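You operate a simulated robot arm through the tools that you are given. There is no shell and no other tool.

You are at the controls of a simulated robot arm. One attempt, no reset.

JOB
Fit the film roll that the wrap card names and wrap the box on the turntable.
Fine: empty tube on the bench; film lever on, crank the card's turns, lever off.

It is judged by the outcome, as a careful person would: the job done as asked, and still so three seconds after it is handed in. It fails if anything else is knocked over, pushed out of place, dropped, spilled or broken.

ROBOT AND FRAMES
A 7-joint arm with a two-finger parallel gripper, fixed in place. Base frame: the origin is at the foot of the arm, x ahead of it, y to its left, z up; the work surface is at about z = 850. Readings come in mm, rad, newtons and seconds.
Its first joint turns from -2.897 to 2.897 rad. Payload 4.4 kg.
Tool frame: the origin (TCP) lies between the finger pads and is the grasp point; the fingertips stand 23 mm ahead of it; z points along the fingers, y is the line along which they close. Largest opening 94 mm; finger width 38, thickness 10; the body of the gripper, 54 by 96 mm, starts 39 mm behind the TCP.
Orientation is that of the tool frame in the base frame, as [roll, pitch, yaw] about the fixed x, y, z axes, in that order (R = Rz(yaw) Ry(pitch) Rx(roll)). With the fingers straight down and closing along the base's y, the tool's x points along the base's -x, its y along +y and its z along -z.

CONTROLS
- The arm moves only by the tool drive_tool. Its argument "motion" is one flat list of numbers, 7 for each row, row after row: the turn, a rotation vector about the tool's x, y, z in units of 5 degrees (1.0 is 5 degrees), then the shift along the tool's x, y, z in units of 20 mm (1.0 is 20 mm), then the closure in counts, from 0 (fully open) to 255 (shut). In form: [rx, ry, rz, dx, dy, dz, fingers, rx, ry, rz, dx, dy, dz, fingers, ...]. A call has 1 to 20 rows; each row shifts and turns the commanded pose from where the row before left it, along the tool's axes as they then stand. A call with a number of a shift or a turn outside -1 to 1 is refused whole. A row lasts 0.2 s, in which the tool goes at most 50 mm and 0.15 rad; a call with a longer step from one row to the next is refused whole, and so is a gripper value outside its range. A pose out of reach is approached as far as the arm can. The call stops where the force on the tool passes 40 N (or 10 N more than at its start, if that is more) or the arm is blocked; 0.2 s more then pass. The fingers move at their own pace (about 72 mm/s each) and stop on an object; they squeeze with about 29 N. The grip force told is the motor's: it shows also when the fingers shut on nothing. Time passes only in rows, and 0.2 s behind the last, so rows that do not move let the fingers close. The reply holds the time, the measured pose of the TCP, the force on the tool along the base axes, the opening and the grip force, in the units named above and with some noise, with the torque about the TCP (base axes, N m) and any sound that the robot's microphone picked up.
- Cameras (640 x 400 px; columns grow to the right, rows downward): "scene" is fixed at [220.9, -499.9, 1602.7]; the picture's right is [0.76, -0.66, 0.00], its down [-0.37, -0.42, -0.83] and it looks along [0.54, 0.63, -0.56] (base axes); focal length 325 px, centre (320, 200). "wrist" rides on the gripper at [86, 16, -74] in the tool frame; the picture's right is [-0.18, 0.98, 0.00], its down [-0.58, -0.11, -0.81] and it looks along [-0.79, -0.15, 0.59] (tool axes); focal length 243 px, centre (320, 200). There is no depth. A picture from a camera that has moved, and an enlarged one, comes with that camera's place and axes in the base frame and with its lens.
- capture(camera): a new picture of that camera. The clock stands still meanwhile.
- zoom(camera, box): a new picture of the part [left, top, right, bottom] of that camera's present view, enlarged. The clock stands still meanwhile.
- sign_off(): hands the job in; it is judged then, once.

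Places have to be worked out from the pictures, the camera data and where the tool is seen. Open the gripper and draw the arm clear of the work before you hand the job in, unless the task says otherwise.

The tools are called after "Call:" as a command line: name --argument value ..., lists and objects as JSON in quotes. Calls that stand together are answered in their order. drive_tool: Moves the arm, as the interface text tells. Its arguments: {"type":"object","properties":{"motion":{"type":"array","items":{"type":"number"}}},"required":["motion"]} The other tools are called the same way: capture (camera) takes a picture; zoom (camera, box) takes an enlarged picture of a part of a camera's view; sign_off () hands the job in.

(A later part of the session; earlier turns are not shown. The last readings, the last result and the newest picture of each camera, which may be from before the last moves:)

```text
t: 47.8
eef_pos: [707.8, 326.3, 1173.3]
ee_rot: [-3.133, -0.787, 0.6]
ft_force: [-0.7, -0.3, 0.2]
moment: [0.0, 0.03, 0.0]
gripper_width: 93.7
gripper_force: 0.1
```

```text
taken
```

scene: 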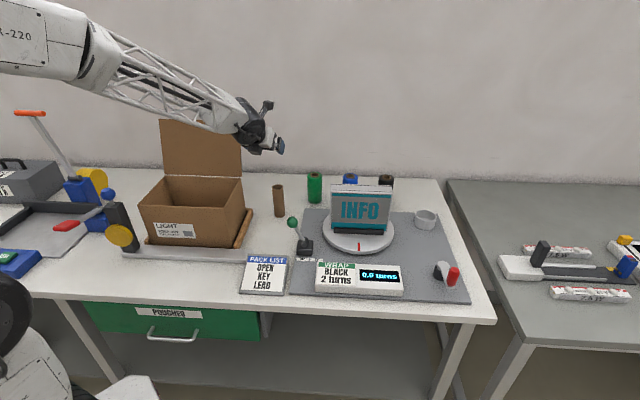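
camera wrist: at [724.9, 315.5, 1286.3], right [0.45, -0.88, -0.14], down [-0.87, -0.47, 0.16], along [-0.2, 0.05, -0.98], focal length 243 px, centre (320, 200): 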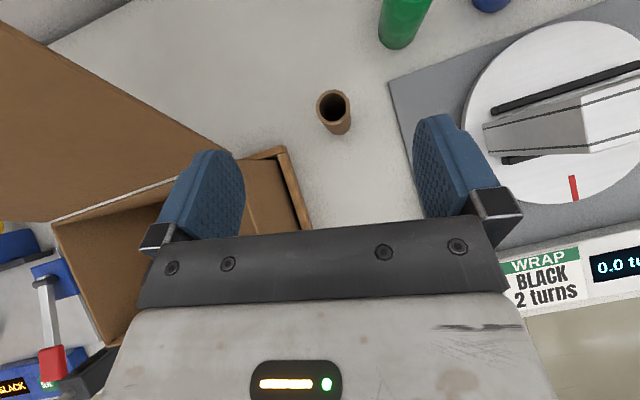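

The tube stands upright at (772,372). Next is the black roll: I swing over to above/behind it (~(1045,125,1213)) with yaw going to ~0.30.

Call:
drive_tool --motion '[-0.1105, 0, 0.1105, 0.37, 0.779, 0.2425, 0, -0.1105, 0, 0.1105, 0.37, 0.779, 0.2425, 0, -0.1105, 0, 0.1105, 0.37, 0.779, 0.2425, 0, -0.1105, 0, 0.1105, 0.37, 0.779, 0.2425, 0, -0.1105, 0, 0.1105, 0.37, 0.779, 0.2425, 0, -0.1105, 0, 0.1105, 0.37, 0.779, 0.2425, 0, -0.1105, 0, 0.1105, 0.37, 0.779, 0.2425, 0, -0.1105, 0, 0.1105, 0.37, 0.779, 0.2425, 0, -0.1105, 0, 0.1105, 0.37, 0.779, 0.2425, 0, -0.1105, 0, 0.1105, 0.37, 0.779, 0.2425, 0, -0.1105, 0, 0.1105, 0.37, 0.779, 0.2425, 0]'

Call:
drive_tool --motion '[-0.1105, 0, 0.1105, 0.449, 0.705, 0.321, 0, -0.1105, 0, 0.1105, 0.449, 0.705, 0.321, 0, -0.1105, 0, 0.1105, 0.449, 0.705, 0.321, 0, -0.1105, 0, 0.1105, 0.449, 0.705, 0.321, 0, -0.1105, 0, 0.1105, 0.449, 0.705, 0.321, 0, -0.1105, 0, 0.1105, 0.449, 0.705, 0.321, 0, -0.1105, 0, 0.1105, 0.449, 0.705, 0.321, 0, -0.1105, 0, 0.1105, 0.449, 0.705, 0.321, 0, -0.1105, 0, 0.1105, 0.449, 0.705, 0.321, 0, -0.1105, 0, 0.1105, 0.449, 0.705, 0.321, 0, -0.1105, 0, 0.1105, 0.449, 0.705, 0.321, 0]'

Call:
capture --camera "wrist"

Call:
capture --camera "scene"

```text
t: 50.2
eef_pos: [878.3, 227.6, 1191.2]
ee_rot: [-3.132, -0.787, 0.449]
ft_force: [0.2, 0.1, -0.2]
moment: [0.02, 0.01, 0.0]
gripper_width: 94.1
gripper_force: 0.0
```

```text
t: 52.6
eef_pos: [1047.4, 129.3, 1211.9]
ee_rot: [-3.133, -0.786, 0.302]
ft_force: [1.4, 0.4, -0.6]
moment: [-0.01, 0.01, -0.01]
gripper_width: 94.0
gripper_force: 0.0
```

```text
taken
camera wrist: at [1061.2, 114.0, 1325.0], right [0.17, -0.98, -0.14], down [-0.97, -0.19, 0.16], along [-0.18, 0.1, -0.98], focal length 243 px, centre (320, 200)
```

wrist: 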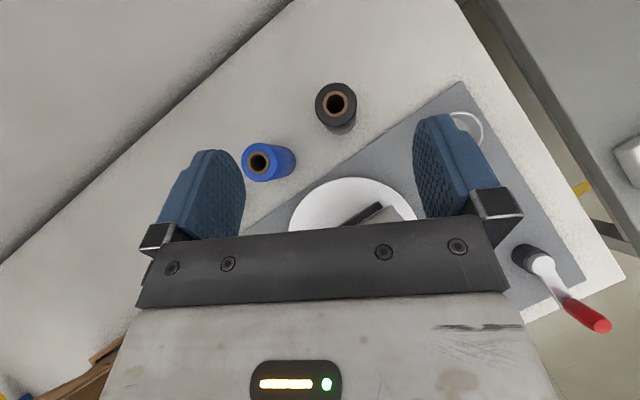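

```text
taken
```

scene: 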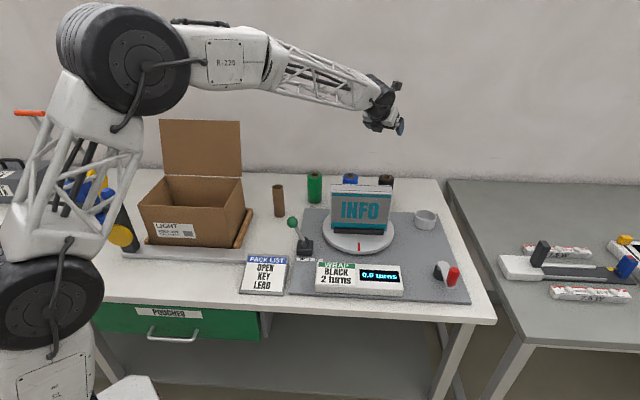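

Black roll confirmed at about (1132.5,150.7), top z≈977. I descend to the pre-grasp pose 100 mm back along the tool axis.

Call:
drive_tool --motion '[0, 0, 0, -0.58, 0.024, 0.7, 0, 0, 0, 0, -0.58, 0.024, 0.7, 0, 0, 0, 0, -0.58, 0.024, 0.7, 0, 0, 0, 0, -0.58, 0.024, 0.7, 0, 0, 0, 0, -0.58, 0.024, 0.7, 0, 0, 0, 0, -0.58, 0.024, 0.7, 0, 0, 0, 0, -0.58, 0.024, 0.7, 0, 0, 0, 0, -0.58, 0.024, 0.7, 0, 0, 0, 0, -0.58, 0.024, 0.7, 0, 0, 0, 0, -0.58, 0.024, 0.7, 0]'

Call:
capture --camera "wrist"

Call:
zoom --camera "scene" --box '[310, 100, 470, 240]'

```text
t: 54.8
eef_pos: [1064.9, 130.4, 1029.7]
ee_rot: [-3.135, -0.784, 0.304]
ft_force: [0.0, 0.2, 0.8]
moment: [0.01, -0.01, 0.02]
gripper_width: 94.1
gripper_force: 0.1
```

```text
taken
camera wrist: at [1078.5, 114.9, 1143.2], right [0.17, -0.98, -0.14], down [-0.97, -0.19, 0.16], along [-0.18, 0.1, -0.98], focal length 243 px, centre (320, 200)
```

wrist: 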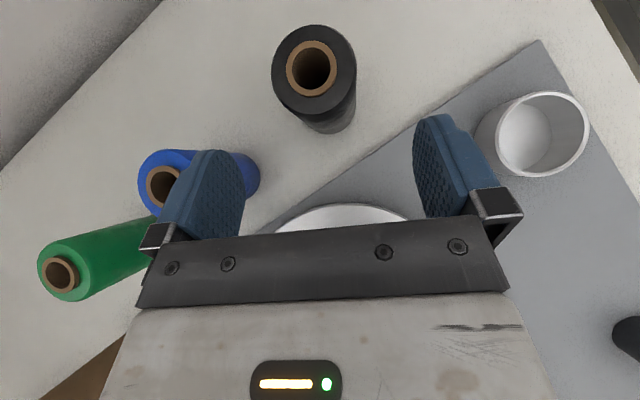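

```text
2.86 times, centred on (390, 170) of scene
camera zoom: at [220.9, -499.9, 1602.7], right [0.76, -0.66, 0.0], down [-0.37, -0.42, -0.83], along [0.54, 0.63, -0.56], focal length 928 px, centre (120, 286)
```

zoom: 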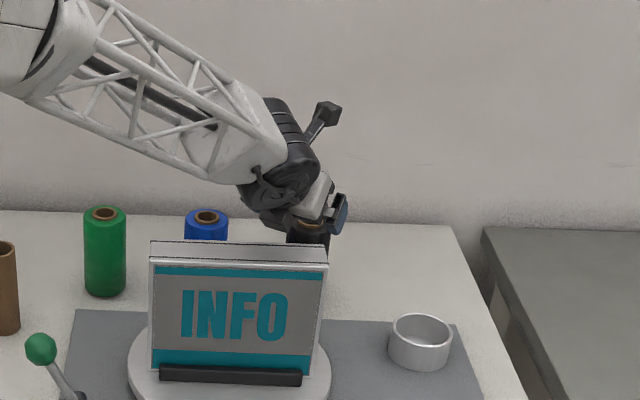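

Roll centre at about (1132,150), right on the approach line. I advance along the tool axis to straddle its upper part.

Call:
drive_tool --motion '[0, 0, 0, 0, 0.009, 0.823, 0, 0, 0, 0, 0, 0.009, 0.823, 0, 0, 0, 0, 0, 0.009, 0.823, 0, 0, 0, 0, 0, 0.009, 0.823, 0, 0, 0, 0, 0, 0.009, 0.823, 0, 0, 0, 0, 0, 0.009, 0.823, 0]'

Call:
capture --camera "wrist"

Call:
zoom --camera "scene" --box '[310, 120, 470, 240]'

```text
t: 56.2
eef_pos: [1131.4, 152.3, 960.0]
ee_rot: [-3.133, -0.787, 0.301]
ft_force: [-0.4, 0.2, 0.6]
moment: [0.0, -0.03, 0.07]
gripper_width: 94.0
gripper_force: 0.1
```

```text
taken
camera wrist: at [1145.3, 136.0, 1073.3], right [0.17, -0.98, -0.14], down [-0.97, -0.19, 0.16], along [-0.18, 0.1, -0.98], focal length 243 px, centre (320, 200)
```

wrist: 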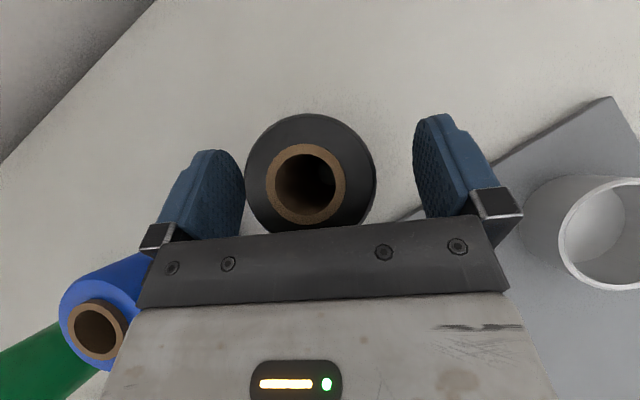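

```text
3.33 times, centred on (390, 180) of scene
camera zoom: at [220.9, -499.9, 1602.7], right [0.76, -0.66, 0.0], down [-0.37, -0.42, -0.83], along [0.54, 0.63, -0.56], focal length 1082 px, centre (87, 267)
```

zoom: 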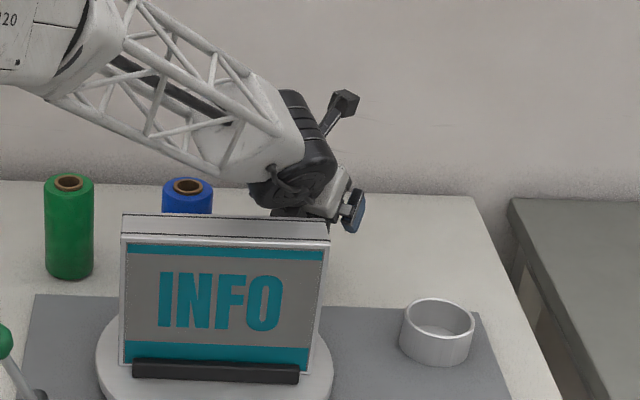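

Roll sits between the fingers, about 4–5 mm ahead of the TCP. I nudge forward 4 mm and close.

Call:
drive_tool --motion '[0, 0, 0, 0.14, 0.1, 0.14, 0, 0, 0, 0, 0, 0, 0, 60, 0, 0, 0, 0, 0, 0, 120, 0, 0, 0, 0, 0, 0, 200, 0, 0, 0, 0, 0, 0, 255, 0, 0, 0, 0, 0, 0, 255]'

Call:
capture --camera "wrist"

```text
t: 57.6
eef_pos: [1135.3, 150.3, 958.3]
ee_rot: [-3.133, -0.784, 0.299]
ft_force: [0.6, -0.2, 0.4]
moment: [-0.08, -0.1, 0.03]
gripper_width: 59.3
gripper_force: 29.0
```

```text
taken
camera wrist: at [1149.6, 135.5, 1072.8], right [0.17, -0.98, -0.14], down [-0.97, -0.19, 0.16], along [-0.18, 0.1, -0.98], focal length 243 px, centre (320, 200)
```

wrist: 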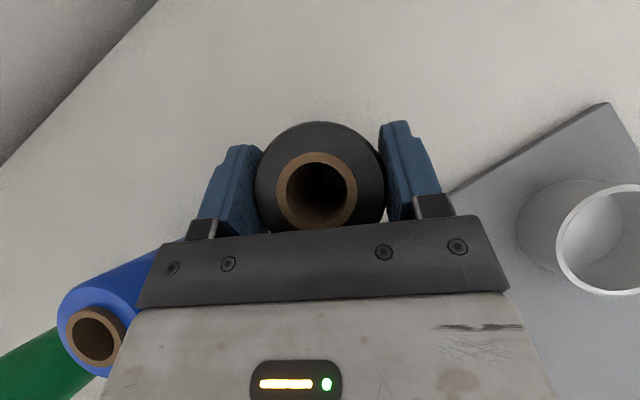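

Roll gripped (59 mm). I lift straight up and check that it holds.

Call:
drive_tool --motion '[0, 0, 0, 0.25, 0, -0.25, 255, 0, 0, 0, 0.4, 0, -0.4, 255, 0, 0, 0, 0.5, 0, -0.5, 255, 0, 0, 0, 0.6, 0, -0.6, 255, 0, 0, 0, 0.6, 0, -0.6, 255, 0, 0, 0, 0.6, 0, -0.6, 255, 0, 0, 0, 0.6, 0, -0.6, 255, 0, 0, 0, 0.6, 0, -0.6, 255, 0, 0, 0, 0.6, 0, -0.6, 255]'

Call:
capture --camera "wrist"

Call:
zoom --camera "scene" --box '[310, 80, 470, 240]'

```text
t: 59.6
eef_pos: [1135.7, 149.2, 1094.2]
ee_rot: [-3.131, -0.784, 0.302]
ft_force: [0.2, -0.2, -2.6]
moment: [0.0, 0.01, -0.01]
gripper_width: 59.8
gripper_force: 28.8
```

```text
taken
camera wrist: at [1149.8, 134.2, 1207.3], right [0.17, -0.98, -0.14], down [-0.97, -0.19, 0.16], along [-0.18, 0.1, -0.98], focal length 243 px, centre (320, 200)
```

wrist: 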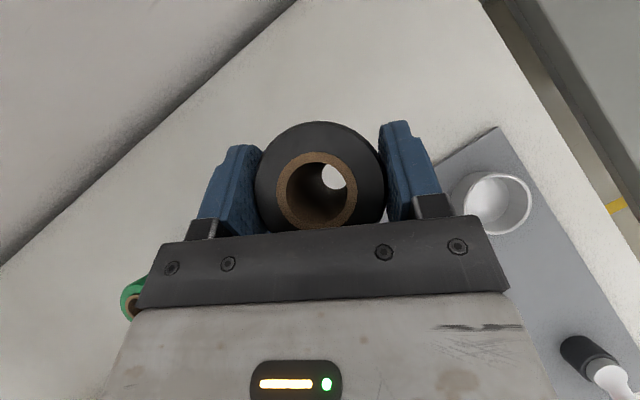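

```text
2.50 times, centred on (390, 160) of scene
camera zoom: at [220.9, -499.9, 1602.7], right [0.76, -0.66, 0.0], down [-0.37, -0.42, -0.83], along [0.54, 0.63, -0.56], focal length 812 px, centre (145, 300)
```

zoom: 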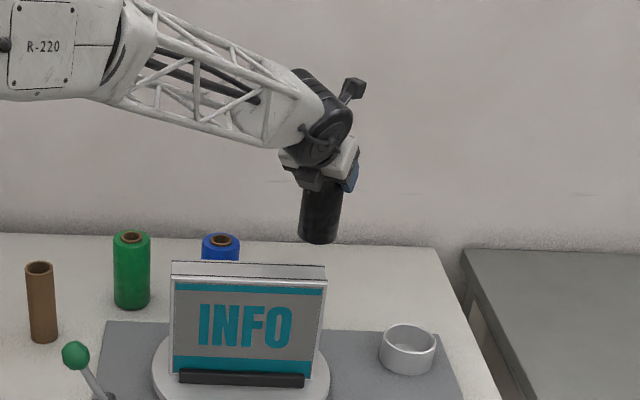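

Roll held (~2.6 N). I zoom on the cup to pin down its rim centre.

Call:
zoom --camera "wrist" --box '[420, 150, 580, 250]'

Call:
zoom --camera "scene" --box '[396, 200, 460, 240]'

```text
4.00 times, centred on (500, 200) of wrist
camera zoom: at [1149.8, 134.2, 1207.3], right [0.17, -0.98, -0.14], down [-0.97, -0.19, 0.16], along [-0.18, 0.1, -0.98], focal length 970 px, centre (-400, 200)
```

zoom: 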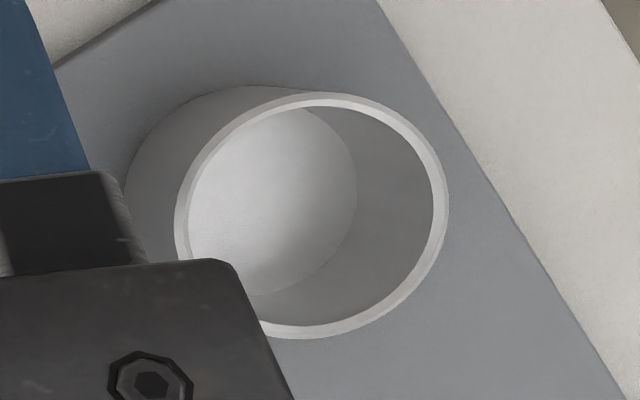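

```text
10.00 times, centred on (428, 220) of scene
camera zoom: at [220.9, -499.9, 1602.7], right [0.76, -0.66, 0.0], down [-0.37, -0.42, -0.83], along [0.54, 0.63, -0.56], focal length 3247 px, centre (-760, 0)
```

zoom: 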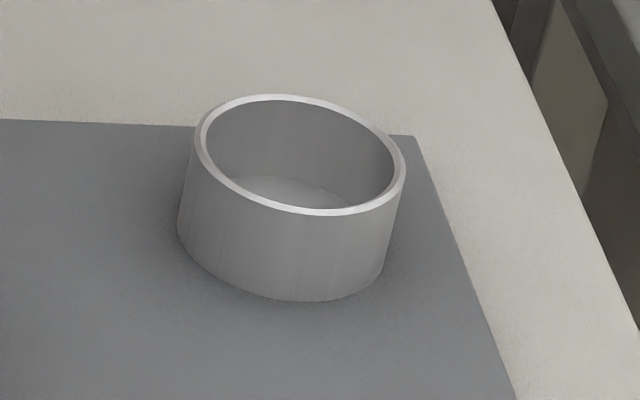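

Cup centre estimates converge at about (1129.5,-41.5), rim z≈900. I carry the roll sideways at this height to above the cup, turning yaw back to ~0.144.

Call:
drive_tool --motion '[-0.128, 0, 0.128, -0.161, 0.92, -0.161, 255, -0.128, 0, 0.128, -0.161, 0.92, -0.161, 255, -0.128, 0, 0.128, -0.161, 0.92, -0.161, 255, -0.128, 0, 0.128, -0.161, 0.92, -0.161, 255, -0.128, 0, 0.128, -0.161, 0.92, -0.161, 255, -0.128, 0, 0.128, -0.161, 0.92, -0.161, 255, -0.128, 0, 0.128, -0.161, 0.92, -0.161, 255, -0.128, 0, 0.128, -0.161, 0.92, -0.161, 255, -0.128, 0, 0.128, -0.161, 0.92, -0.161, 255, -0.128, 0, 0.128, -0.161, 0.92, -0.161, 255]'

Call:
capture --camera "wrist"

Call:
zoom --camera "scene" --box '[340, 110, 500, 240]'

```text
t: 61.8
eef_pos: [1134.9, -39.4, 1093.4]
ee_rot: [-3.134, -0.784, 0.143]
ft_force: [-0.4, 0.5, -2.5]
moment: [-0.02, -0.04, 0.01]
gripper_width: 59.6
gripper_force: 29.3
```

```text
taken
camera wrist: at [1147.2, -56.2, 1206.5], right [0.02, -0.99, -0.14], down [-0.99, -0.04, 0.16], along [-0.17, 0.13, -0.98], focal length 243 px, centre (320, 200)
```

wrist: 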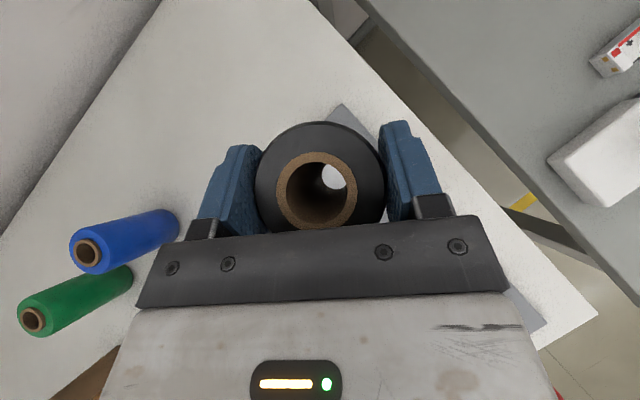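

```text
3.08 times, centred on (420, 175) of scene
camera zoom: at [220.9, -499.9, 1602.7], right [0.76, -0.66, 0.0], down [-0.37, -0.42, -0.83], along [0.54, 0.63, -0.56], focal length 999 px, centre (12, 277)
```

zoom: 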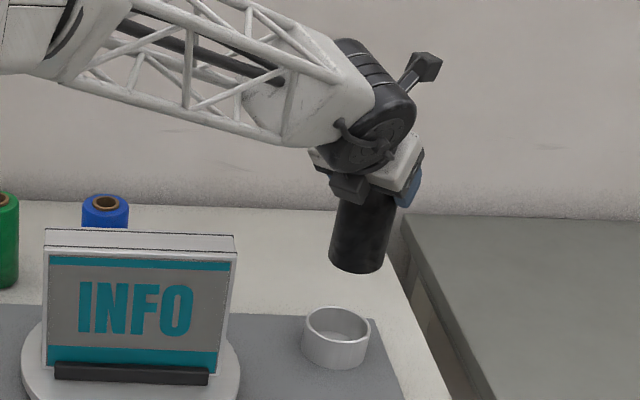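

The roll is roughly above the cup. I descend to ~20 mm above the rim and then check alignment closely.

Call:
drive_tool --motion '[0, 0, 0, -0.58, 0.005, 0.534, 255, 0, 0, 0, -0.58, 0.005, 0.534, 255, 0, 0, 0, -0.58, 0.005, 0.534, 255, 0, 0, 0, -0.58, 0.005, 0.534, 255, 0, 0, 0, 0, 0, 0, 255]'

Call:
zoom --camera "wrist" --box '[220, 90, 420, 240]'

Call:
zoom --camera "scene" --box '[396, 185, 460, 240]'

```text
t: 63.0
eef_pos: [1132.1, -40.7, 1030.1]
ee_rot: [-3.132, -0.784, 0.143]
ft_force: [-0.6, 0.6, -1.9]
moment: [0.0, 0.0, -0.01]
gripper_width: 59.9
gripper_force: 29.4
```

```text
2.67 times, centred on (320, 165) of wrist
camera zoom: at [1143.4, -57.1, 1143.9], right [0.02, -0.99, -0.14], down [-0.99, -0.04, 0.16], along [-0.16, 0.13, -0.98], focal length 647 px, centre (320, 293)
```

zoom: 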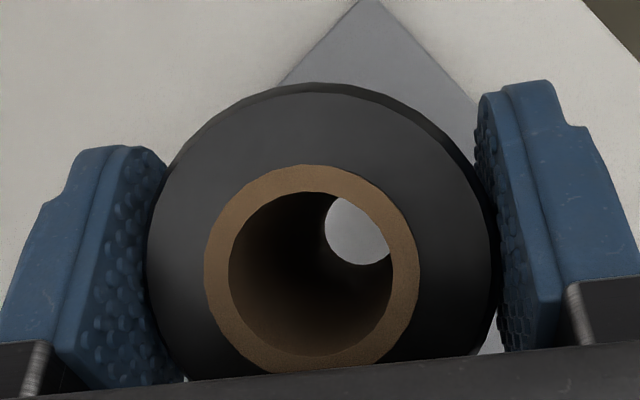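

```text
7.27 times, centred on (428, 212) of scene
camera zoom: at [220.9, -499.9, 1602.7], right [0.76, -0.66, 0.0], down [-0.37, -0.42, -0.83], along [0.54, 0.63, -0.56], focal length 2361 px, centre (-466, 109)
```

zoom: 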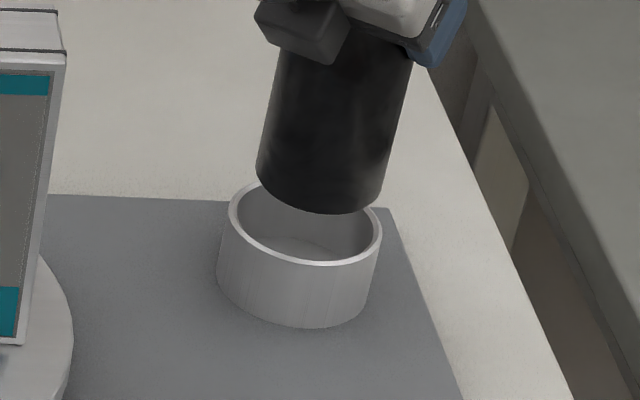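

Call:
zoom --camera "wrist" --box '[360, 190, 424, 230]'

Call:
zoom --camera "wrist" --box '[260, 130, 372, 230]'

Call:
zoom --camera "scene" --box '[412, 200, 444, 222]'

```text
10.00 times, centred on (392, 210) of wrist
camera zoom: at [1143.4, -57.1, 1143.9], right [0.02, -0.99, -0.14], down [-0.99, -0.04, 0.16], along [-0.16, 0.13, -0.98], focal length 2426 px, centre (-400, 100)
```

zoom: 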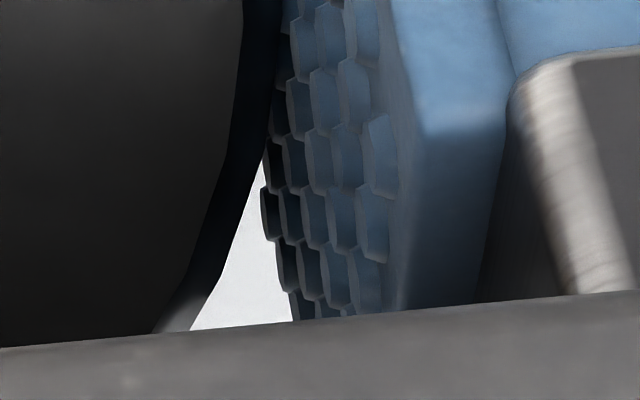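

```text
4.00 times, centred on (316, 180) of wrist
camera zoom: at [1143.4, -57.1, 1143.9], right [0.02, -0.99, -0.14], down [-0.99, -0.04, 0.16], along [-0.16, 0.13, -0.98], focal length 970 px, centre (336, 280)
```

zoom: 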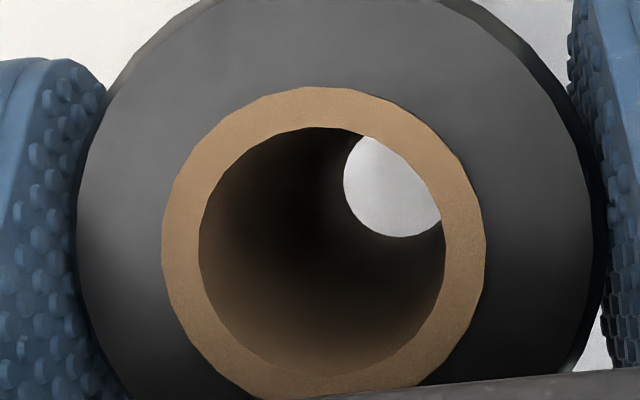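

```text
16.00 times, centred on (428, 211) of scene
camera zoom: at [220.9, -499.9, 1602.7], right [0.76, -0.66, 0.0], down [-0.37, -0.42, -0.83], along [0.54, 0.63, -0.56], focal length 5195 px, centre (-1408, 24)
```

zoom: 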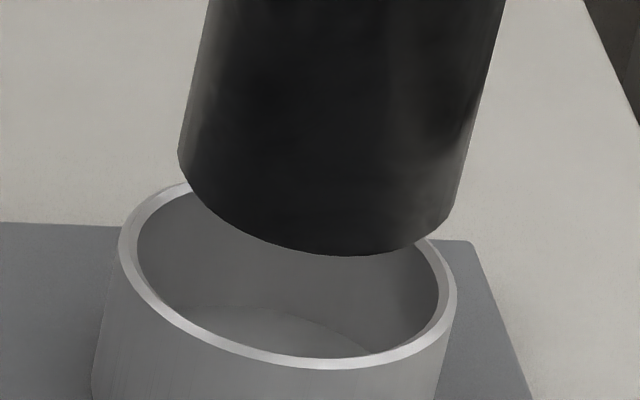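

I check the mat thickness (matters for rim height) by zooming at the mat's front edge.

Call:
zoom --camera "scene" --box '[400, 270, 480, 310]'

Call:
zoom --camera "scene" --box '[280, 260, 330, 300]'

```text
8.00 times, centred on (440, 290) of scene
camera zoom: at [220.9, -499.9, 1602.7], right [0.76, -0.66, 0.0], down [-0.37, -0.42, -0.83], along [0.54, 0.63, -0.56], focal length 2598 px, centre (-640, -520)
```

zoom: 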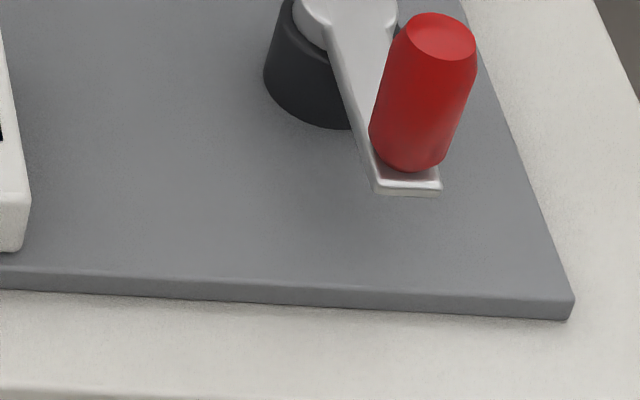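

```text
10.00 times, centred on (305, 280) of scene
camera zoom: at [220.9, -499.9, 1602.7], right [0.76, -0.66, 0.0], down [-0.37, -0.42, -0.83], along [0.54, 0.63, -0.56], focal length 3247 px, centre (470, -600)
```

zoom: 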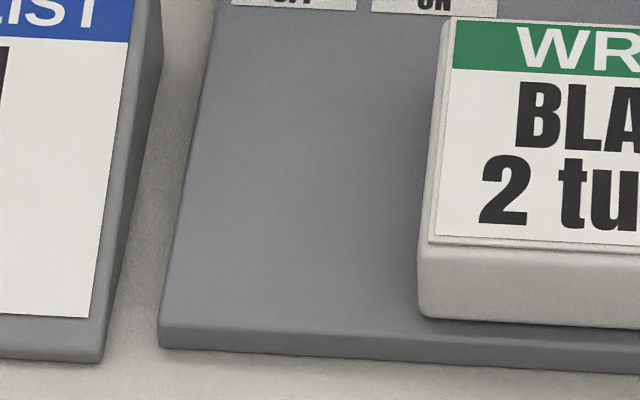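

Mat is ~11 mm thick, so rim z≈898 and the roll is aligned within ~2 mm; clearance is ~5 mm. I correct slightly and lower the bottom just into the cup.

Call:
drive_tool --motion '[0, 0, 0, -0.34, -0.0235, 0.226, 255, 0, 0, 0, -0.283, 0, 0.283, 255, 0, 0, 0, -0.283, 0, 0.283, 255, 0, 0, 0, -0.212, 0, 0.212, 255, 0, 0, 0, 0, 0, 0, 255]'

Call:
zoom --camera "scene" --box '[396, 185, 460, 240]'

Call:
capture --camera "wrist"

```text
t: 64.2
eef_pos: [1130.9, -38.7, 1000.7]
ee_rot: [-3.131, -0.784, 0.143]
ft_force: [1.2, -0.1, -2.4]
moment: [-0.01, -0.01, 0.01]
gripper_width: 59.7
gripper_force: 29.1
```

```text
7.27 times, centred on (428, 212) of scene
camera zoom: at [220.9, -499.9, 1602.7], right [0.76, -0.66, 0.0], down [-0.37, -0.42, -0.83], along [0.54, 0.63, -0.56], focal length 2361 px, centre (-466, 109)
```

zoom: 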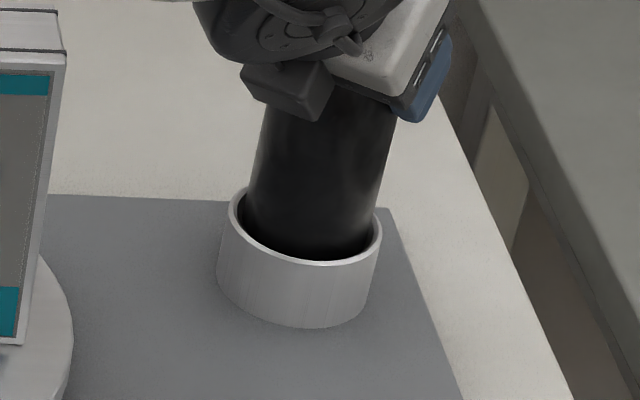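

```text
taken
camera wrist: at [1142.2, -56.6, 1113.5], right [0.02, -0.99, -0.14], down [-0.99, -0.04, 0.16], along [-0.17, 0.13, -0.98], focal length 243 px, centre (320, 200)
```

wrist: 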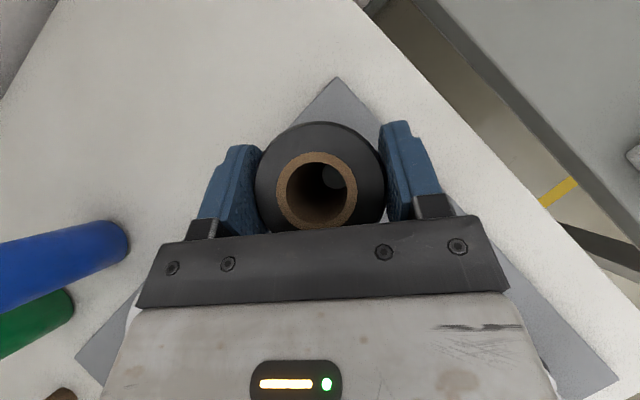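

The roll's bottom is inside the rim with no side force. I keep lowering toward the cup floor.

Call:
drive_tool --motion '[0, 0, 0, -0.212, 0, 0.212, 255, 0, 0, 0, -0.212, 0, 0.212, 255, 0, 0, 0, -0.212, 0, 0.212, 255, 0, 0, 0, 0, 0, 0, 255]'

Call:
drive_tool --motion '[0, 0, 0, -0.071, 0, 0.071, 255, 0, 0, 0, 0, 0, 0, 255]'

Call:
drive_tool --motion '[0, 0, 0, -0.071, 0, 0.071, 255, 0, 0, 0, 0, 0, 0, 255]'

```text
t: 65.2
eef_pos: [1130.8, -39.7, 982.8]
ee_rot: [-3.135, -0.783, 0.143]
ft_force: [0.1, -0.7, -2.0]
moment: [-0.01, -0.02, 0.04]
gripper_width: 59.5
gripper_force: 28.9
```

```text
t: 65.8
eef_pos: [1130.5, -41.2, 979.6]
ee_rot: [-3.133, -0.783, 0.143]
ft_force: [-0.2, 0.6, -2.8]
moment: [0.01, -0.03, 0.01]
gripper_width: 59.4
gripper_force: 28.7
```

```text
t: 66.4
eef_pos: [1131.6, -37.8, 978.1]
ee_rot: [-3.134, -0.783, 0.143]
ft_force: [0.3, -0.5, -2.5]
moment: [-0.01, -0.03, 0.02]
gripper_width: 59.4
gripper_force: 29.0
```

Call:
drive_tool --motion '[0, 0, 0, -0.053, 0, 0.053, 255, 0, 0, 0, 0, 0, 0, 255]'

Call:
drive_tool --motion '[0, 0, 0, -0.053, 0, 0.053, 255, 0, 0, 0, 0, 0, 0, 255]'

```text
t: 67.0
eef_pos: [1131.1, -38.9, 977.7]
ee_rot: [-3.132, -0.784, 0.144]
ft_force: [0.4, 0.9, -1.9]
moment: [-0.01, -0.01, 0.01]
gripper_width: 59.8
gripper_force: 28.5
```

```text
t: 67.6
eef_pos: [1130.3, -38.6, 975.8]
ee_rot: [-3.133, -0.784, 0.143]
ft_force: [0.1, 0.0, -2.2]
moment: [0.01, -0.01, -0.01]
gripper_width: 59.8
gripper_force: 28.9
```

Call:
drive_tool --motion '[0, 0, 0, -0.053, 0, 0.053, 255, 0, 0, 0, 0, 0, 0, 255]'

Call:
drive_tool --motion '[0, 0, 0, -0.053, 0, 0.053, 255, 0, 0, 0, 0, 0, 0, 255]'

```text
t: 68.2
eef_pos: [1131.0, -40.8, 973.9]
ee_rot: [-3.136, -0.787, 0.145]
ft_force: [-1.1, 1.5, 11.6]
moment: [-0.2, 0.24, -0.04]
gripper_width: 59.6
gripper_force: 29.0
```

```text
t: 68.8
eef_pos: [1131.2, -39.3, 975.9]
ee_rot: [-3.134, -0.785, 0.143]
ft_force: [1.9, 1.2, 23.7]
moment: [-0.4, -0.08, 0.2]
gripper_width: 58.9
gripper_force: 29.2
```

Roll is firmly seated on the cup floor (contact at z≈975). I relieve the load slightly, then open the fingers.

Call:
drive_tool --motion '[0, 0, 0, 0.053, 0, -0.053, 255, 0, 0, 0, 0, 0, 0, 200, 0, 0, 0, 0, 0, 0, 120, 0, 0, 0, 0, 0, 0, 60, 0, 0, 0, 0, 0, 0, 0, 0, 0, 0, 0, 0, 0, 0]'

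Call:
capture --camera "wrist"

Call:
zoom --camera "scene" --box '[380, 150, 476, 240]'

```text
t: 70.2
eef_pos: [1130.9, -38.9, 971.5]
ee_rot: [-3.132, -0.785, 0.143]
ft_force: [0.0, -0.3, 0.6]
moment: [0.01, 0.0, 0.0]
gripper_width: 94.0
gripper_force: 0.0
```

```text
taken
camera wrist: at [1142.4, -56.2, 1086.5], right [0.02, -0.99, -0.14], down [-0.99, -0.04, 0.16], along [-0.17, 0.13, -0.98], focal length 243 px, centre (320, 200)
```

wrist: 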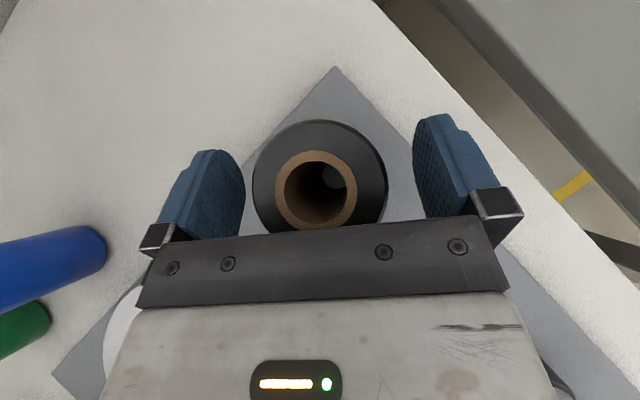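

```text
4.44 times, centred on (428, 195) of scene
camera zoom: at [220.9, -499.9, 1602.7], right [0.76, -0.66, 0.0], down [-0.37, -0.42, -0.83], along [0.54, 0.63, -0.56], focal length 1443 px, centre (-160, 222)
```

zoom: 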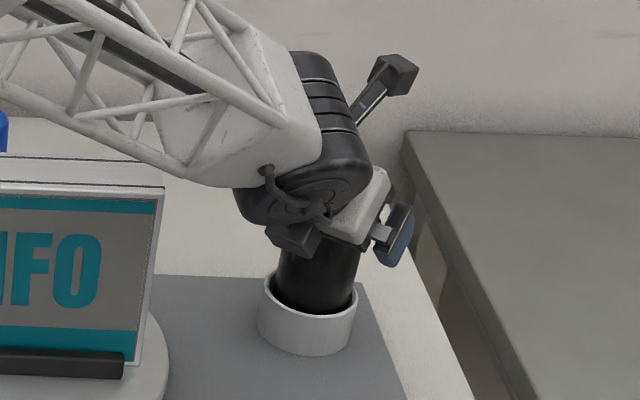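

Released; the roll stands in the cup. I back out along the tool axis.

Call:
drive_tool --motion '[0, 0, 0, 0, 0, -0.6, 0, 0, 0, 0, 0, 0, -0.9, 0, 0, 0, 0, 0, 0, -1, 0, 0, 0, 0, 0, 0, -1, 0, 0, 0, 0, 0, 0, -1, 0, 0, 0, 0, 0, 0, -1, 0, 0, 0, 0, 0.3, 0, -1, 0, 0, 0, 0, 0.5, 0, -0.8, 0, 0, 0, 0, 0.5, 0, -0.8, 0]'

Call:
capture --camera "wrist"

Call:
zoom --camera "scene" --box '[380, 150, 476, 240]'

Call:
capture --camera "scene"

```text
t: 72.2
eef_pos: [1035.5, -54.2, 1106.7]
ee_rot: [-3.133, -0.783, 0.144]
ft_force: [-0.4, 0.2, -0.6]
moment: [0.0, 0.01, 0.02]
gripper_width: 94.2
gripper_force: 0.0
```

```text
taken
camera wrist: at [1047.3, -71.8, 1219.8], right [0.02, -0.99, -0.14], down [-0.99, -0.04, 0.16], along [-0.17, 0.13, -0.98], focal length 243 px, centre (320, 200)
```

wrist: 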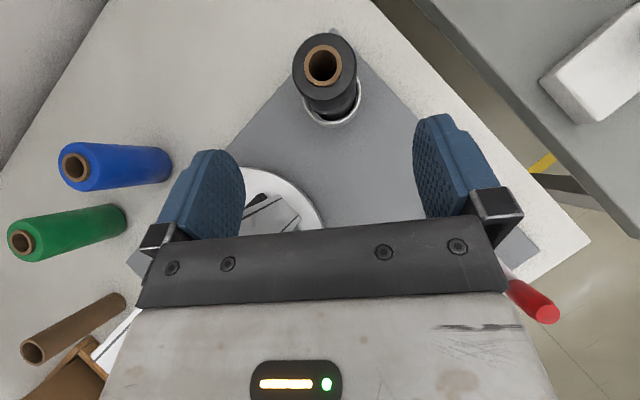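

```text
4.44 times, centred on (428, 195) of scene
camera zoom: at [220.9, -499.9, 1602.7], right [0.76, -0.66, 0.0], down [-0.37, -0.42, -0.83], along [0.54, 0.63, -0.56], focal length 1443 px, centre (-160, 222)
```

zoom: 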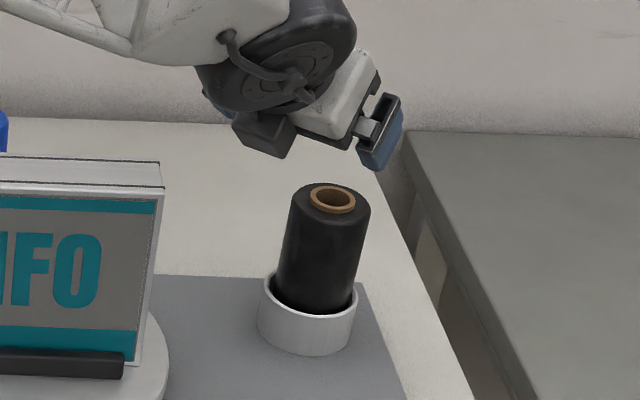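

```text
taken
```

scene: 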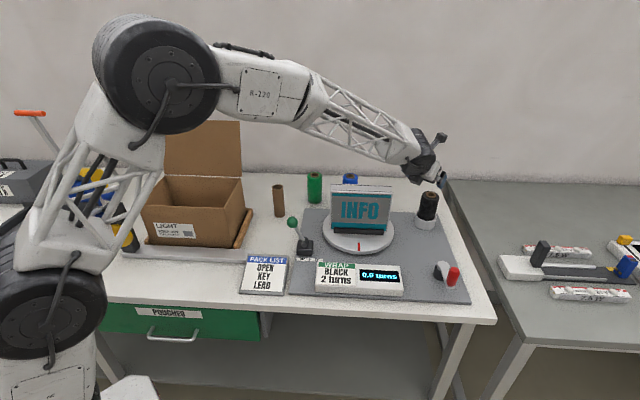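

The black roll is fitted upright in the holder. Next the lever: I move back up and left, turning yaw toward 0.785 so the fingers will straddle the ball along the lever's swing direction.

Call:
drive_tool --motion '[0.324, 0, -0.324, -0.206, -0.682, -0.648, 0, 0.324, 0, -0.324, -0.206, -0.682, -0.648, 0, 0.324, 0, -0.324, -0.206, -0.682, -0.648, 0, 0.324, 0, -0.324, -0.206, -0.682, -0.648, 0, 0.324, 0, -0.324, -0.206, -0.682, -0.648, 0, 0.324, 0, -0.324, -0.206, -0.682, -0.648, 0, 0.324, 0, -0.324, -0.206, -0.682, -0.648, 0, 0.324, 0, -0.324, -0.206, -0.682, -0.648, 0]'

Call:
drive_tool --motion '[0.324, 0, -0.324, -0.032, -0.8375, -0.474, 0, 0.324, 0, -0.324, -0.032, -0.8375, -0.474, 0, 0.324, 0, -0.324, -0.032, -0.8375, -0.474, 0, 0.324, 0, -0.324, -0.032, -0.8375, -0.474, 0, 0.324, 0, -0.324, -0.032, -0.8375, -0.474, 0, 0.324, 0, -0.324, -0.032, -0.8375, -0.474, 0, 0.324, 0, -0.324, -0.032, -0.8375, -0.474, 0, 0.324, 0, -0.324, -0.032, -0.8375, -0.474, 0]'

Call:
drive_tool --motion '[0, -1, 0, 0, 0, 0, 0, 0, -1, 0, 0, 0, 0, 0, 0, -1, 0, 0, 0, 0, 0, 0, -1, 0, 0, 0, 0, 0, 0, -1, 0, 0, 0, 0, 0, 0, -1, 0, 0, 0, 0, 0, 0, -1, 0, 0, 0, 0, 0, 0, -1, 0, 0, 0, 0, 0, 0, -1, 0, 0, 0, 0, 0]'

```text
t: 74.0
eef_pos: [913.3, 22.7, 1158.0]
ee_rot: [-3.132, -0.785, 0.463]
ft_force: [-0.4, -0.5, -0.1]
moment: [0.0, 0.02, -0.01]
gripper_width: 94.1
gripper_force: 0.2
```

```text
t: 75.8
eef_pos: [789.5, 99.7, 1209.3]
ee_rot: [-3.133, -0.787, 0.783]
ft_force: [-0.3, -0.1, 1.1]
moment: [0.02, 0.0, -0.02]
gripper_width: 94.1
gripper_force: 0.1
```

```text
t: 77.8
eef_pos: [790.0, 99.1, 1208.1]
ee_rot: [-3.135, 0.002, 0.791]
ft_force: [0.0, 0.4, 0.1]
moment: [0.01, 0.01, -0.03]
gripper_width: 93.9
gripper_force: 0.2
```

Call:
drive_tool --motion '[0, 0, 0, -0.243, -0.876, 0.63, 0, 0, 0, 0, -0.243, -0.876, 0.63, 0, 0, 0, 0, -0.243, -0.876, 0.63, 0, 0, 0, 0, -0.243, -0.876, 0.63, 0, 0, 0, 0, -0.243, -0.876, 0.63, 0, 0, 0, 0, -0.243, -0.876, 0.63, 0, 0, 0, 0, -0.243, -0.876, 0.63, 0]'

Call:
capture --camera "wrist"

Call:
capture --camera "scene"

```text
t: 79.4
eef_pos: [677.9, 161.5, 1122.2]
ee_rot: [-3.136, 0.0, 0.788]
ft_force: [-0.5, 0.5, -1.1]
moment: [0.03, 0.03, -0.01]
gripper_width: 94.3
gripper_force: 0.1
```

```text
taken
camera wrist: at [751.4, 209.0, 1196.2], right [0.57, -0.82, -0.01], down [-0.48, -0.34, 0.81], along [-0.67, -0.45, -0.59], focal length 243 px, centre (320, 200)
```

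wrist: 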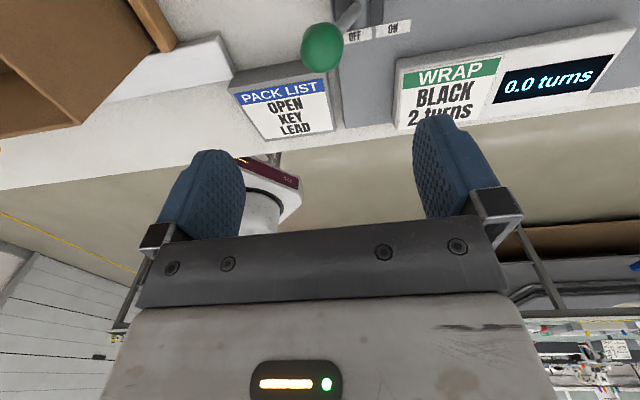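

```text
taken
```

scene: 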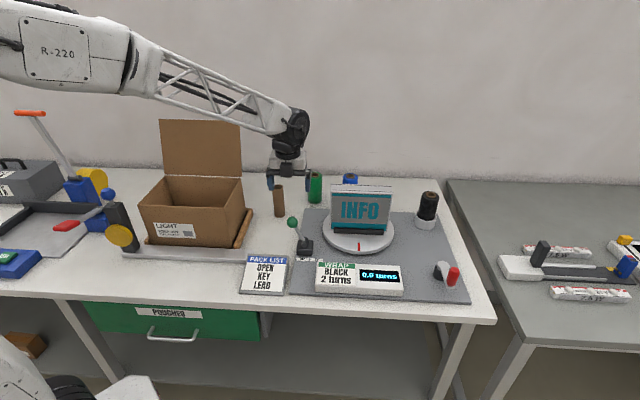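

Ball is at about (681,160,982), nearly under the open gripper. I descend to straddle it, then narrow the opening without touching.

Call:
drive_tool --motion '[0, 0, 0, 0.05, 0.15, 1, 0, 0, 0, 0, 0, 0, 1, 0, 0, 0, 0, 0, 0, 1, 0, 0, 0, 0, 0, 0, 1, 0, 0, 0, 0, 0, 0, 1, 0, 0, 0, 0, 0, 0, 1, 0, 0, 0, 0, 0, 0, 0.9, 0, 0, 0, 0, 0, 0, 0, 60, 0, 0, 0, 0, 0, 0, 92, 0, 0, 0, 0, 0, 0, 92]'

Call:
capture --camera "wrist"

Call:
zoom --camera "scene" --box '[240, 170, 350, 270]'

```text
t: 81.6
eef_pos: [681.4, 159.9, 984.4]
ee_rot: [-3.137, -0.002, 0.789]
ft_force: [-0.6, -0.1, 0.3]
moment: [0.05, 0.02, 0.0]
gripper_width: 59.9
gripper_force: 0.0
```

```text
taken
camera wrist: at [754.2, 208.4, 1057.6], right [0.57, -0.82, -0.01], down [-0.48, -0.34, 0.81], along [-0.67, -0.45, -0.59], focal length 243 px, centre (320, 200)
```

wrist: 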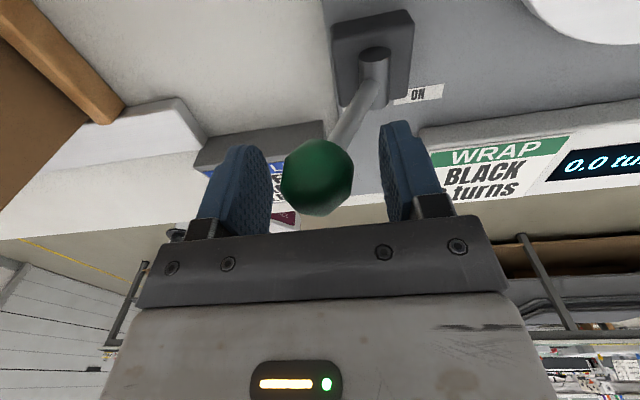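

```text
4.00 times, centred on (295, 220) of scene
camera zoom: at [220.9, -499.9, 1602.7], right [0.76, -0.66, 0.0], down [-0.37, -0.42, -0.83], along [0.54, 0.63, -0.56], focal length 1299 px, centre (420, 120)
```

zoom: 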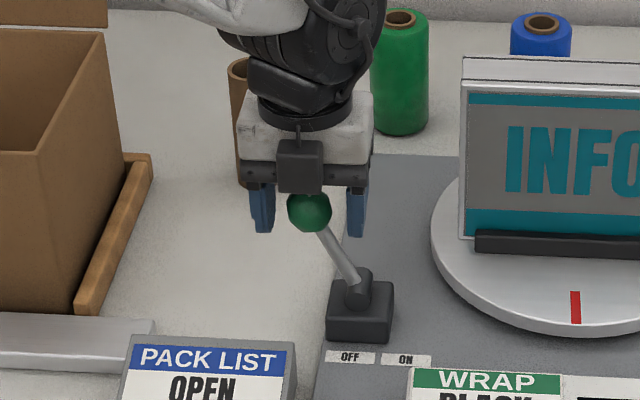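

The ball is nicely between the fingers. I push along +tool-y (toward ON), first 55 mm.

Call:
drive_tool --motion '[0, 0, 0, 0, 0.5, 0, 92, 0, 0, 0, 0, 0.5, 0, 92, 0, 0, 0, 0, 0.5, 0, 92, 0, 0, 0, 0, 0.5, 0, 92, 0, 0, 0, 0, 0.5, 0, 92, 0, 0, 0, 0, 0.25, 0, 92]'

Call:
zoom --camera "scene" --box '[240, 170, 350, 270]'

```text
t: 83.0
eef_pos: [719.3, 121.7, 983.5]
ee_rot: [-3.135, -0.002, 0.788]
ft_force: [1.7, -0.7, -0.5]
moment: [0.02, 0.03, 0.01]
gripper_width: 60.9
gripper_force: 1.3
```

```text
4.00 times, centred on (295, 220) of scene
camera zoom: at [220.9, -499.9, 1602.7], right [0.76, -0.66, 0.0], down [-0.37, -0.42, -0.83], along [0.54, 0.63, -0.56], focal length 1299 px, centre (420, 120)
```

zoom: 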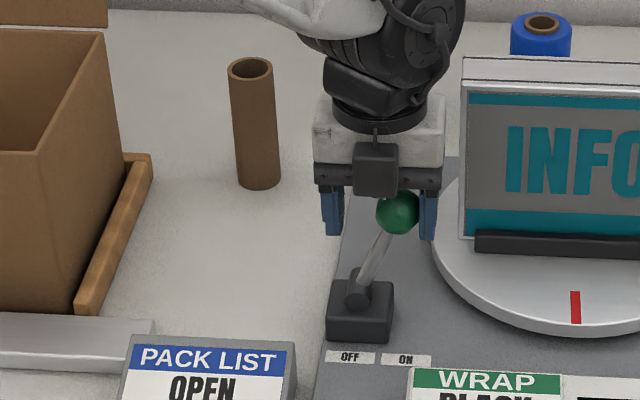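

The lever snapped over toward ON and rests against my right finger. I move a bit further to let it settle fully.

Call:
drive_tool --motion '[0, 0, 0, 0, 0.35, 0, 92, 0, 0, 0, 0, 0.35, 0, 92, 0, 0, 0, 0, 0, 0, 92, 0, 0, 0, 0, 0, 0, 92]'

Call:
zoom --camera "scene" --box '[240, 170, 350, 270]'

Call:
capture --camera "wrist"

```text
t: 84.0
eef_pos: [729.7, 111.8, 982.5]
ee_rot: [-3.137, -0.003, 0.79]
ft_force: [-0.7, 0.0, -0.8]
moment: [0.01, -0.03, 0.0]
gripper_width: 59.9
gripper_force: 0.1
```

```text
4.00 times, centred on (295, 220) of scene
camera zoom: at [220.9, -499.9, 1602.7], right [0.76, -0.66, 0.0], down [-0.37, -0.42, -0.83], along [0.54, 0.63, -0.56], focal length 1299 px, centre (420, 120)
```

zoom: 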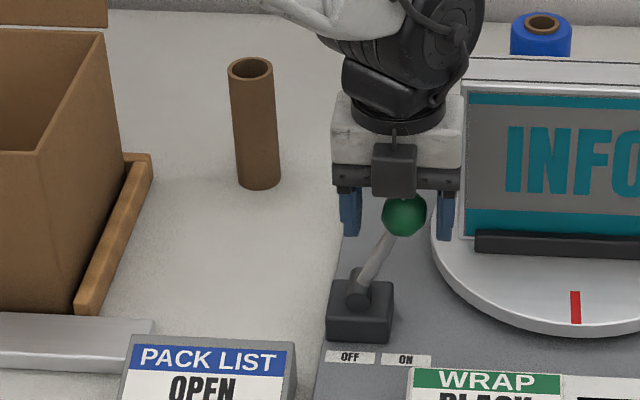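

```text
taken
camera wrist: at [802.9, 159.9, 1057.6], right [0.57, -0.82, -0.01], down [-0.48, -0.34, 0.81], along [-0.67, -0.45, -0.59], focal length 243 px, centre (320, 200)
```

wrist: 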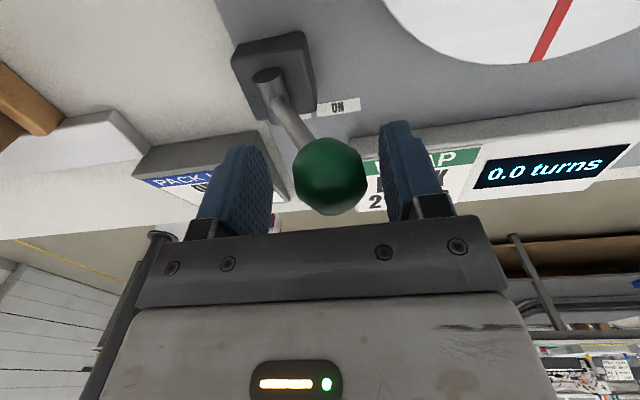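

Lever is settled at ON, clear of both fingers. I rise off it and travel toward the crank, with yaw going to ~0 and looking for any direction arrow.

Call:
drive_tool --motion '[0, 0, 0, 0, -0.1, -0.5, 92, 0, 0, 0, 0, 0.1, -1, 60, 0, 0, 0, 0, 0, -1, 0, 0, 0, 0, 0, 0, -1, 0, 0, 0, 0, 0, 0, -1, 0, 0, 0, 0, 0, 0, -1, 0, 0, 0, 0, 0, 0, -1, 0, 0, 0, 0, 0, 0, -1, 0, 0, 0, 0, 0, 0, -1, 0]'

Call:
zoom --camera "scene" --box '[250, 180, 410, 300]'

```text
t: 86.0
eef_pos: [730.8, 110.2, 1152.8]
ee_rot: [-3.136, -0.001, 0.79]
ft_force: [-0.2, 0.8, -0.2]
moment: [0.03, 0.01, -0.02]
gripper_width: 93.9
gripper_force: 0.1
```

```text
3.33 times, centred on (330, 240) of scene
camera zoom: at [220.9, -499.9, 1602.7], right [0.76, -0.66, 0.0], down [-0.37, -0.42, -0.83], along [0.54, 0.63, -0.56], focal length 1082 px, centre (287, 67)
```

zoom: 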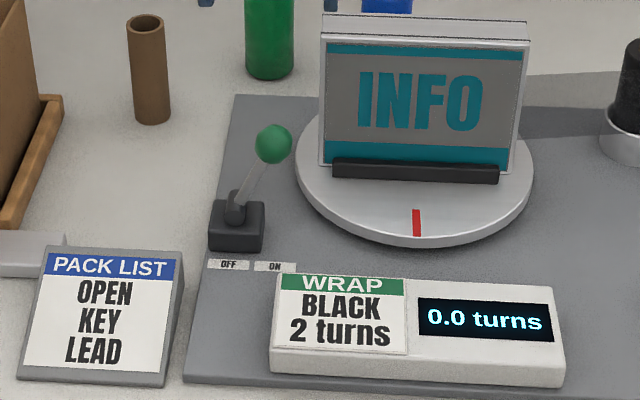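

A film band now appears between roll and box; let me see it before moving, so the arm doesn't cross it.

Call:
zoom --camera "scene" --box '[320, 160, 480, 300]'

```text
2.86 times, centred on (400, 230) of scene
camera zoom: at [220.9, -499.9, 1602.7], right [0.76, -0.66, 0.0], down [-0.37, -0.42, -0.83], along [0.54, 0.63, -0.56], focal length 928 px, centre (91, 114)
```

zoom: 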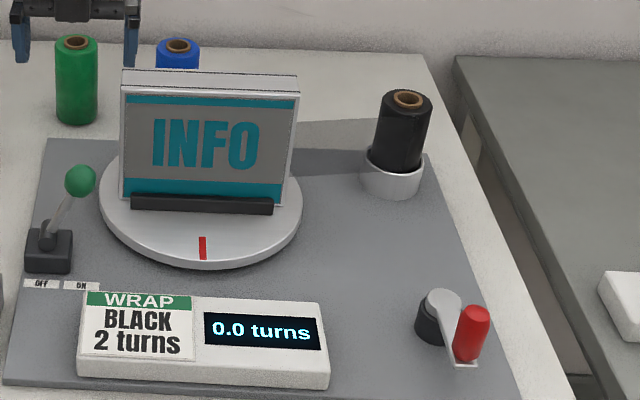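

Film is engaged. I travel to above the crank area, clear of the web.

Call:
drive_tool --motion '[0, 0, 0.503, -0.3125, 0.9, 0.055, 0, 0, 0, 0.503, -0.3125, 0.9, 0.055, 0, 0, 0, 0.503, -0.3125, 0.9, 0.055, 0, 0, 0, 0.503, -0.3125, 0.9, 0.055, 0, 0, 0, 0.503, -0.3125, 0.9, 0.055, 0, 0, 0, 0.503, -0.3125, 0.9, 0.055, 0, 0, 0, 0.503, -0.068, 0.95, 0.055, 0, 0, 0, 0.503, -0.068, 0.95, 0.055, 0, 0, 0, 0.503, -0.068, 0.95, 0.055, 0, 0, 0, 0.503, -0.068, 0.95, 0.055, 0, 0, 0, 0.503, -0.068, 0.95, 0.055, 0, 0, 0, 0.503, -0.068, 0.95, 0.055, 0, 0, 0, 0.503, 0.18, 0.935, 0.055, 0, 0, 0, 0.503, 0.18, 0.935, 0.055, 0, 0, 0, 0.503, 0.18, 0.935, 0.055, 0, 0, 0, 0.503, 0.18, 0.935, 0.055, 0, 0, 0, 0.503, 0.18, 0.935, 0.055, 0, 0, 0, 0.503, 0.18, 0.935, 0.055, 0]'

Call:
drive_tool --motion '[0, 1, 0, 0, 0, 0, 0, 0, 1, 0, 0, 0, 0, 0, 0, 1, 0, 0, 0, 0, 0, 0, 1, 0, 0, 0, 0, 0, 0, 1, 0, 0, 0, 0, 0, 0, 1, 0, 0, 0, 0, 0]'

Call:
capture --camera "wrist"

Call:
capture --camera "scene"

```text
t: 89.8
eef_pos: [844.9, -210.4, 1131.4]
ee_rot: [-3.136, 0.003, -0.003]
ft_force: [-0.4, 0.0, -0.1]
moment: [-0.03, -0.02, 0.0]
gripper_width: 94.0
gripper_force: 0.1
```

```text
t: 91.2
eef_pos: [845.1, -210.8, 1131.1]
ee_rot: [-3.136, -0.523, -0.007]
ft_force: [-0.2, -0.5, 0.3]
moment: [-0.02, 0.02, 0.0]
gripper_width: 94.0
gripper_force: 0.0
```

```text
taken
camera wrist: at [883.8, -229.6, 1238.4], right [-0.16, -0.98, -0.1], down [-0.91, 0.11, 0.41], along [-0.39, 0.15, -0.91], focal length 243 px, centre (320, 200)
```

wrist: 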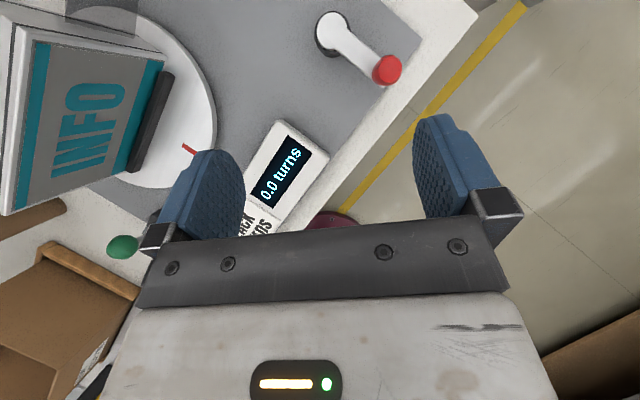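

```text
taken
```

scene: 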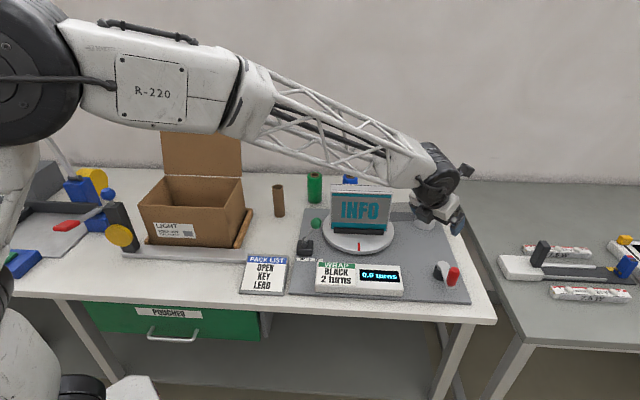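

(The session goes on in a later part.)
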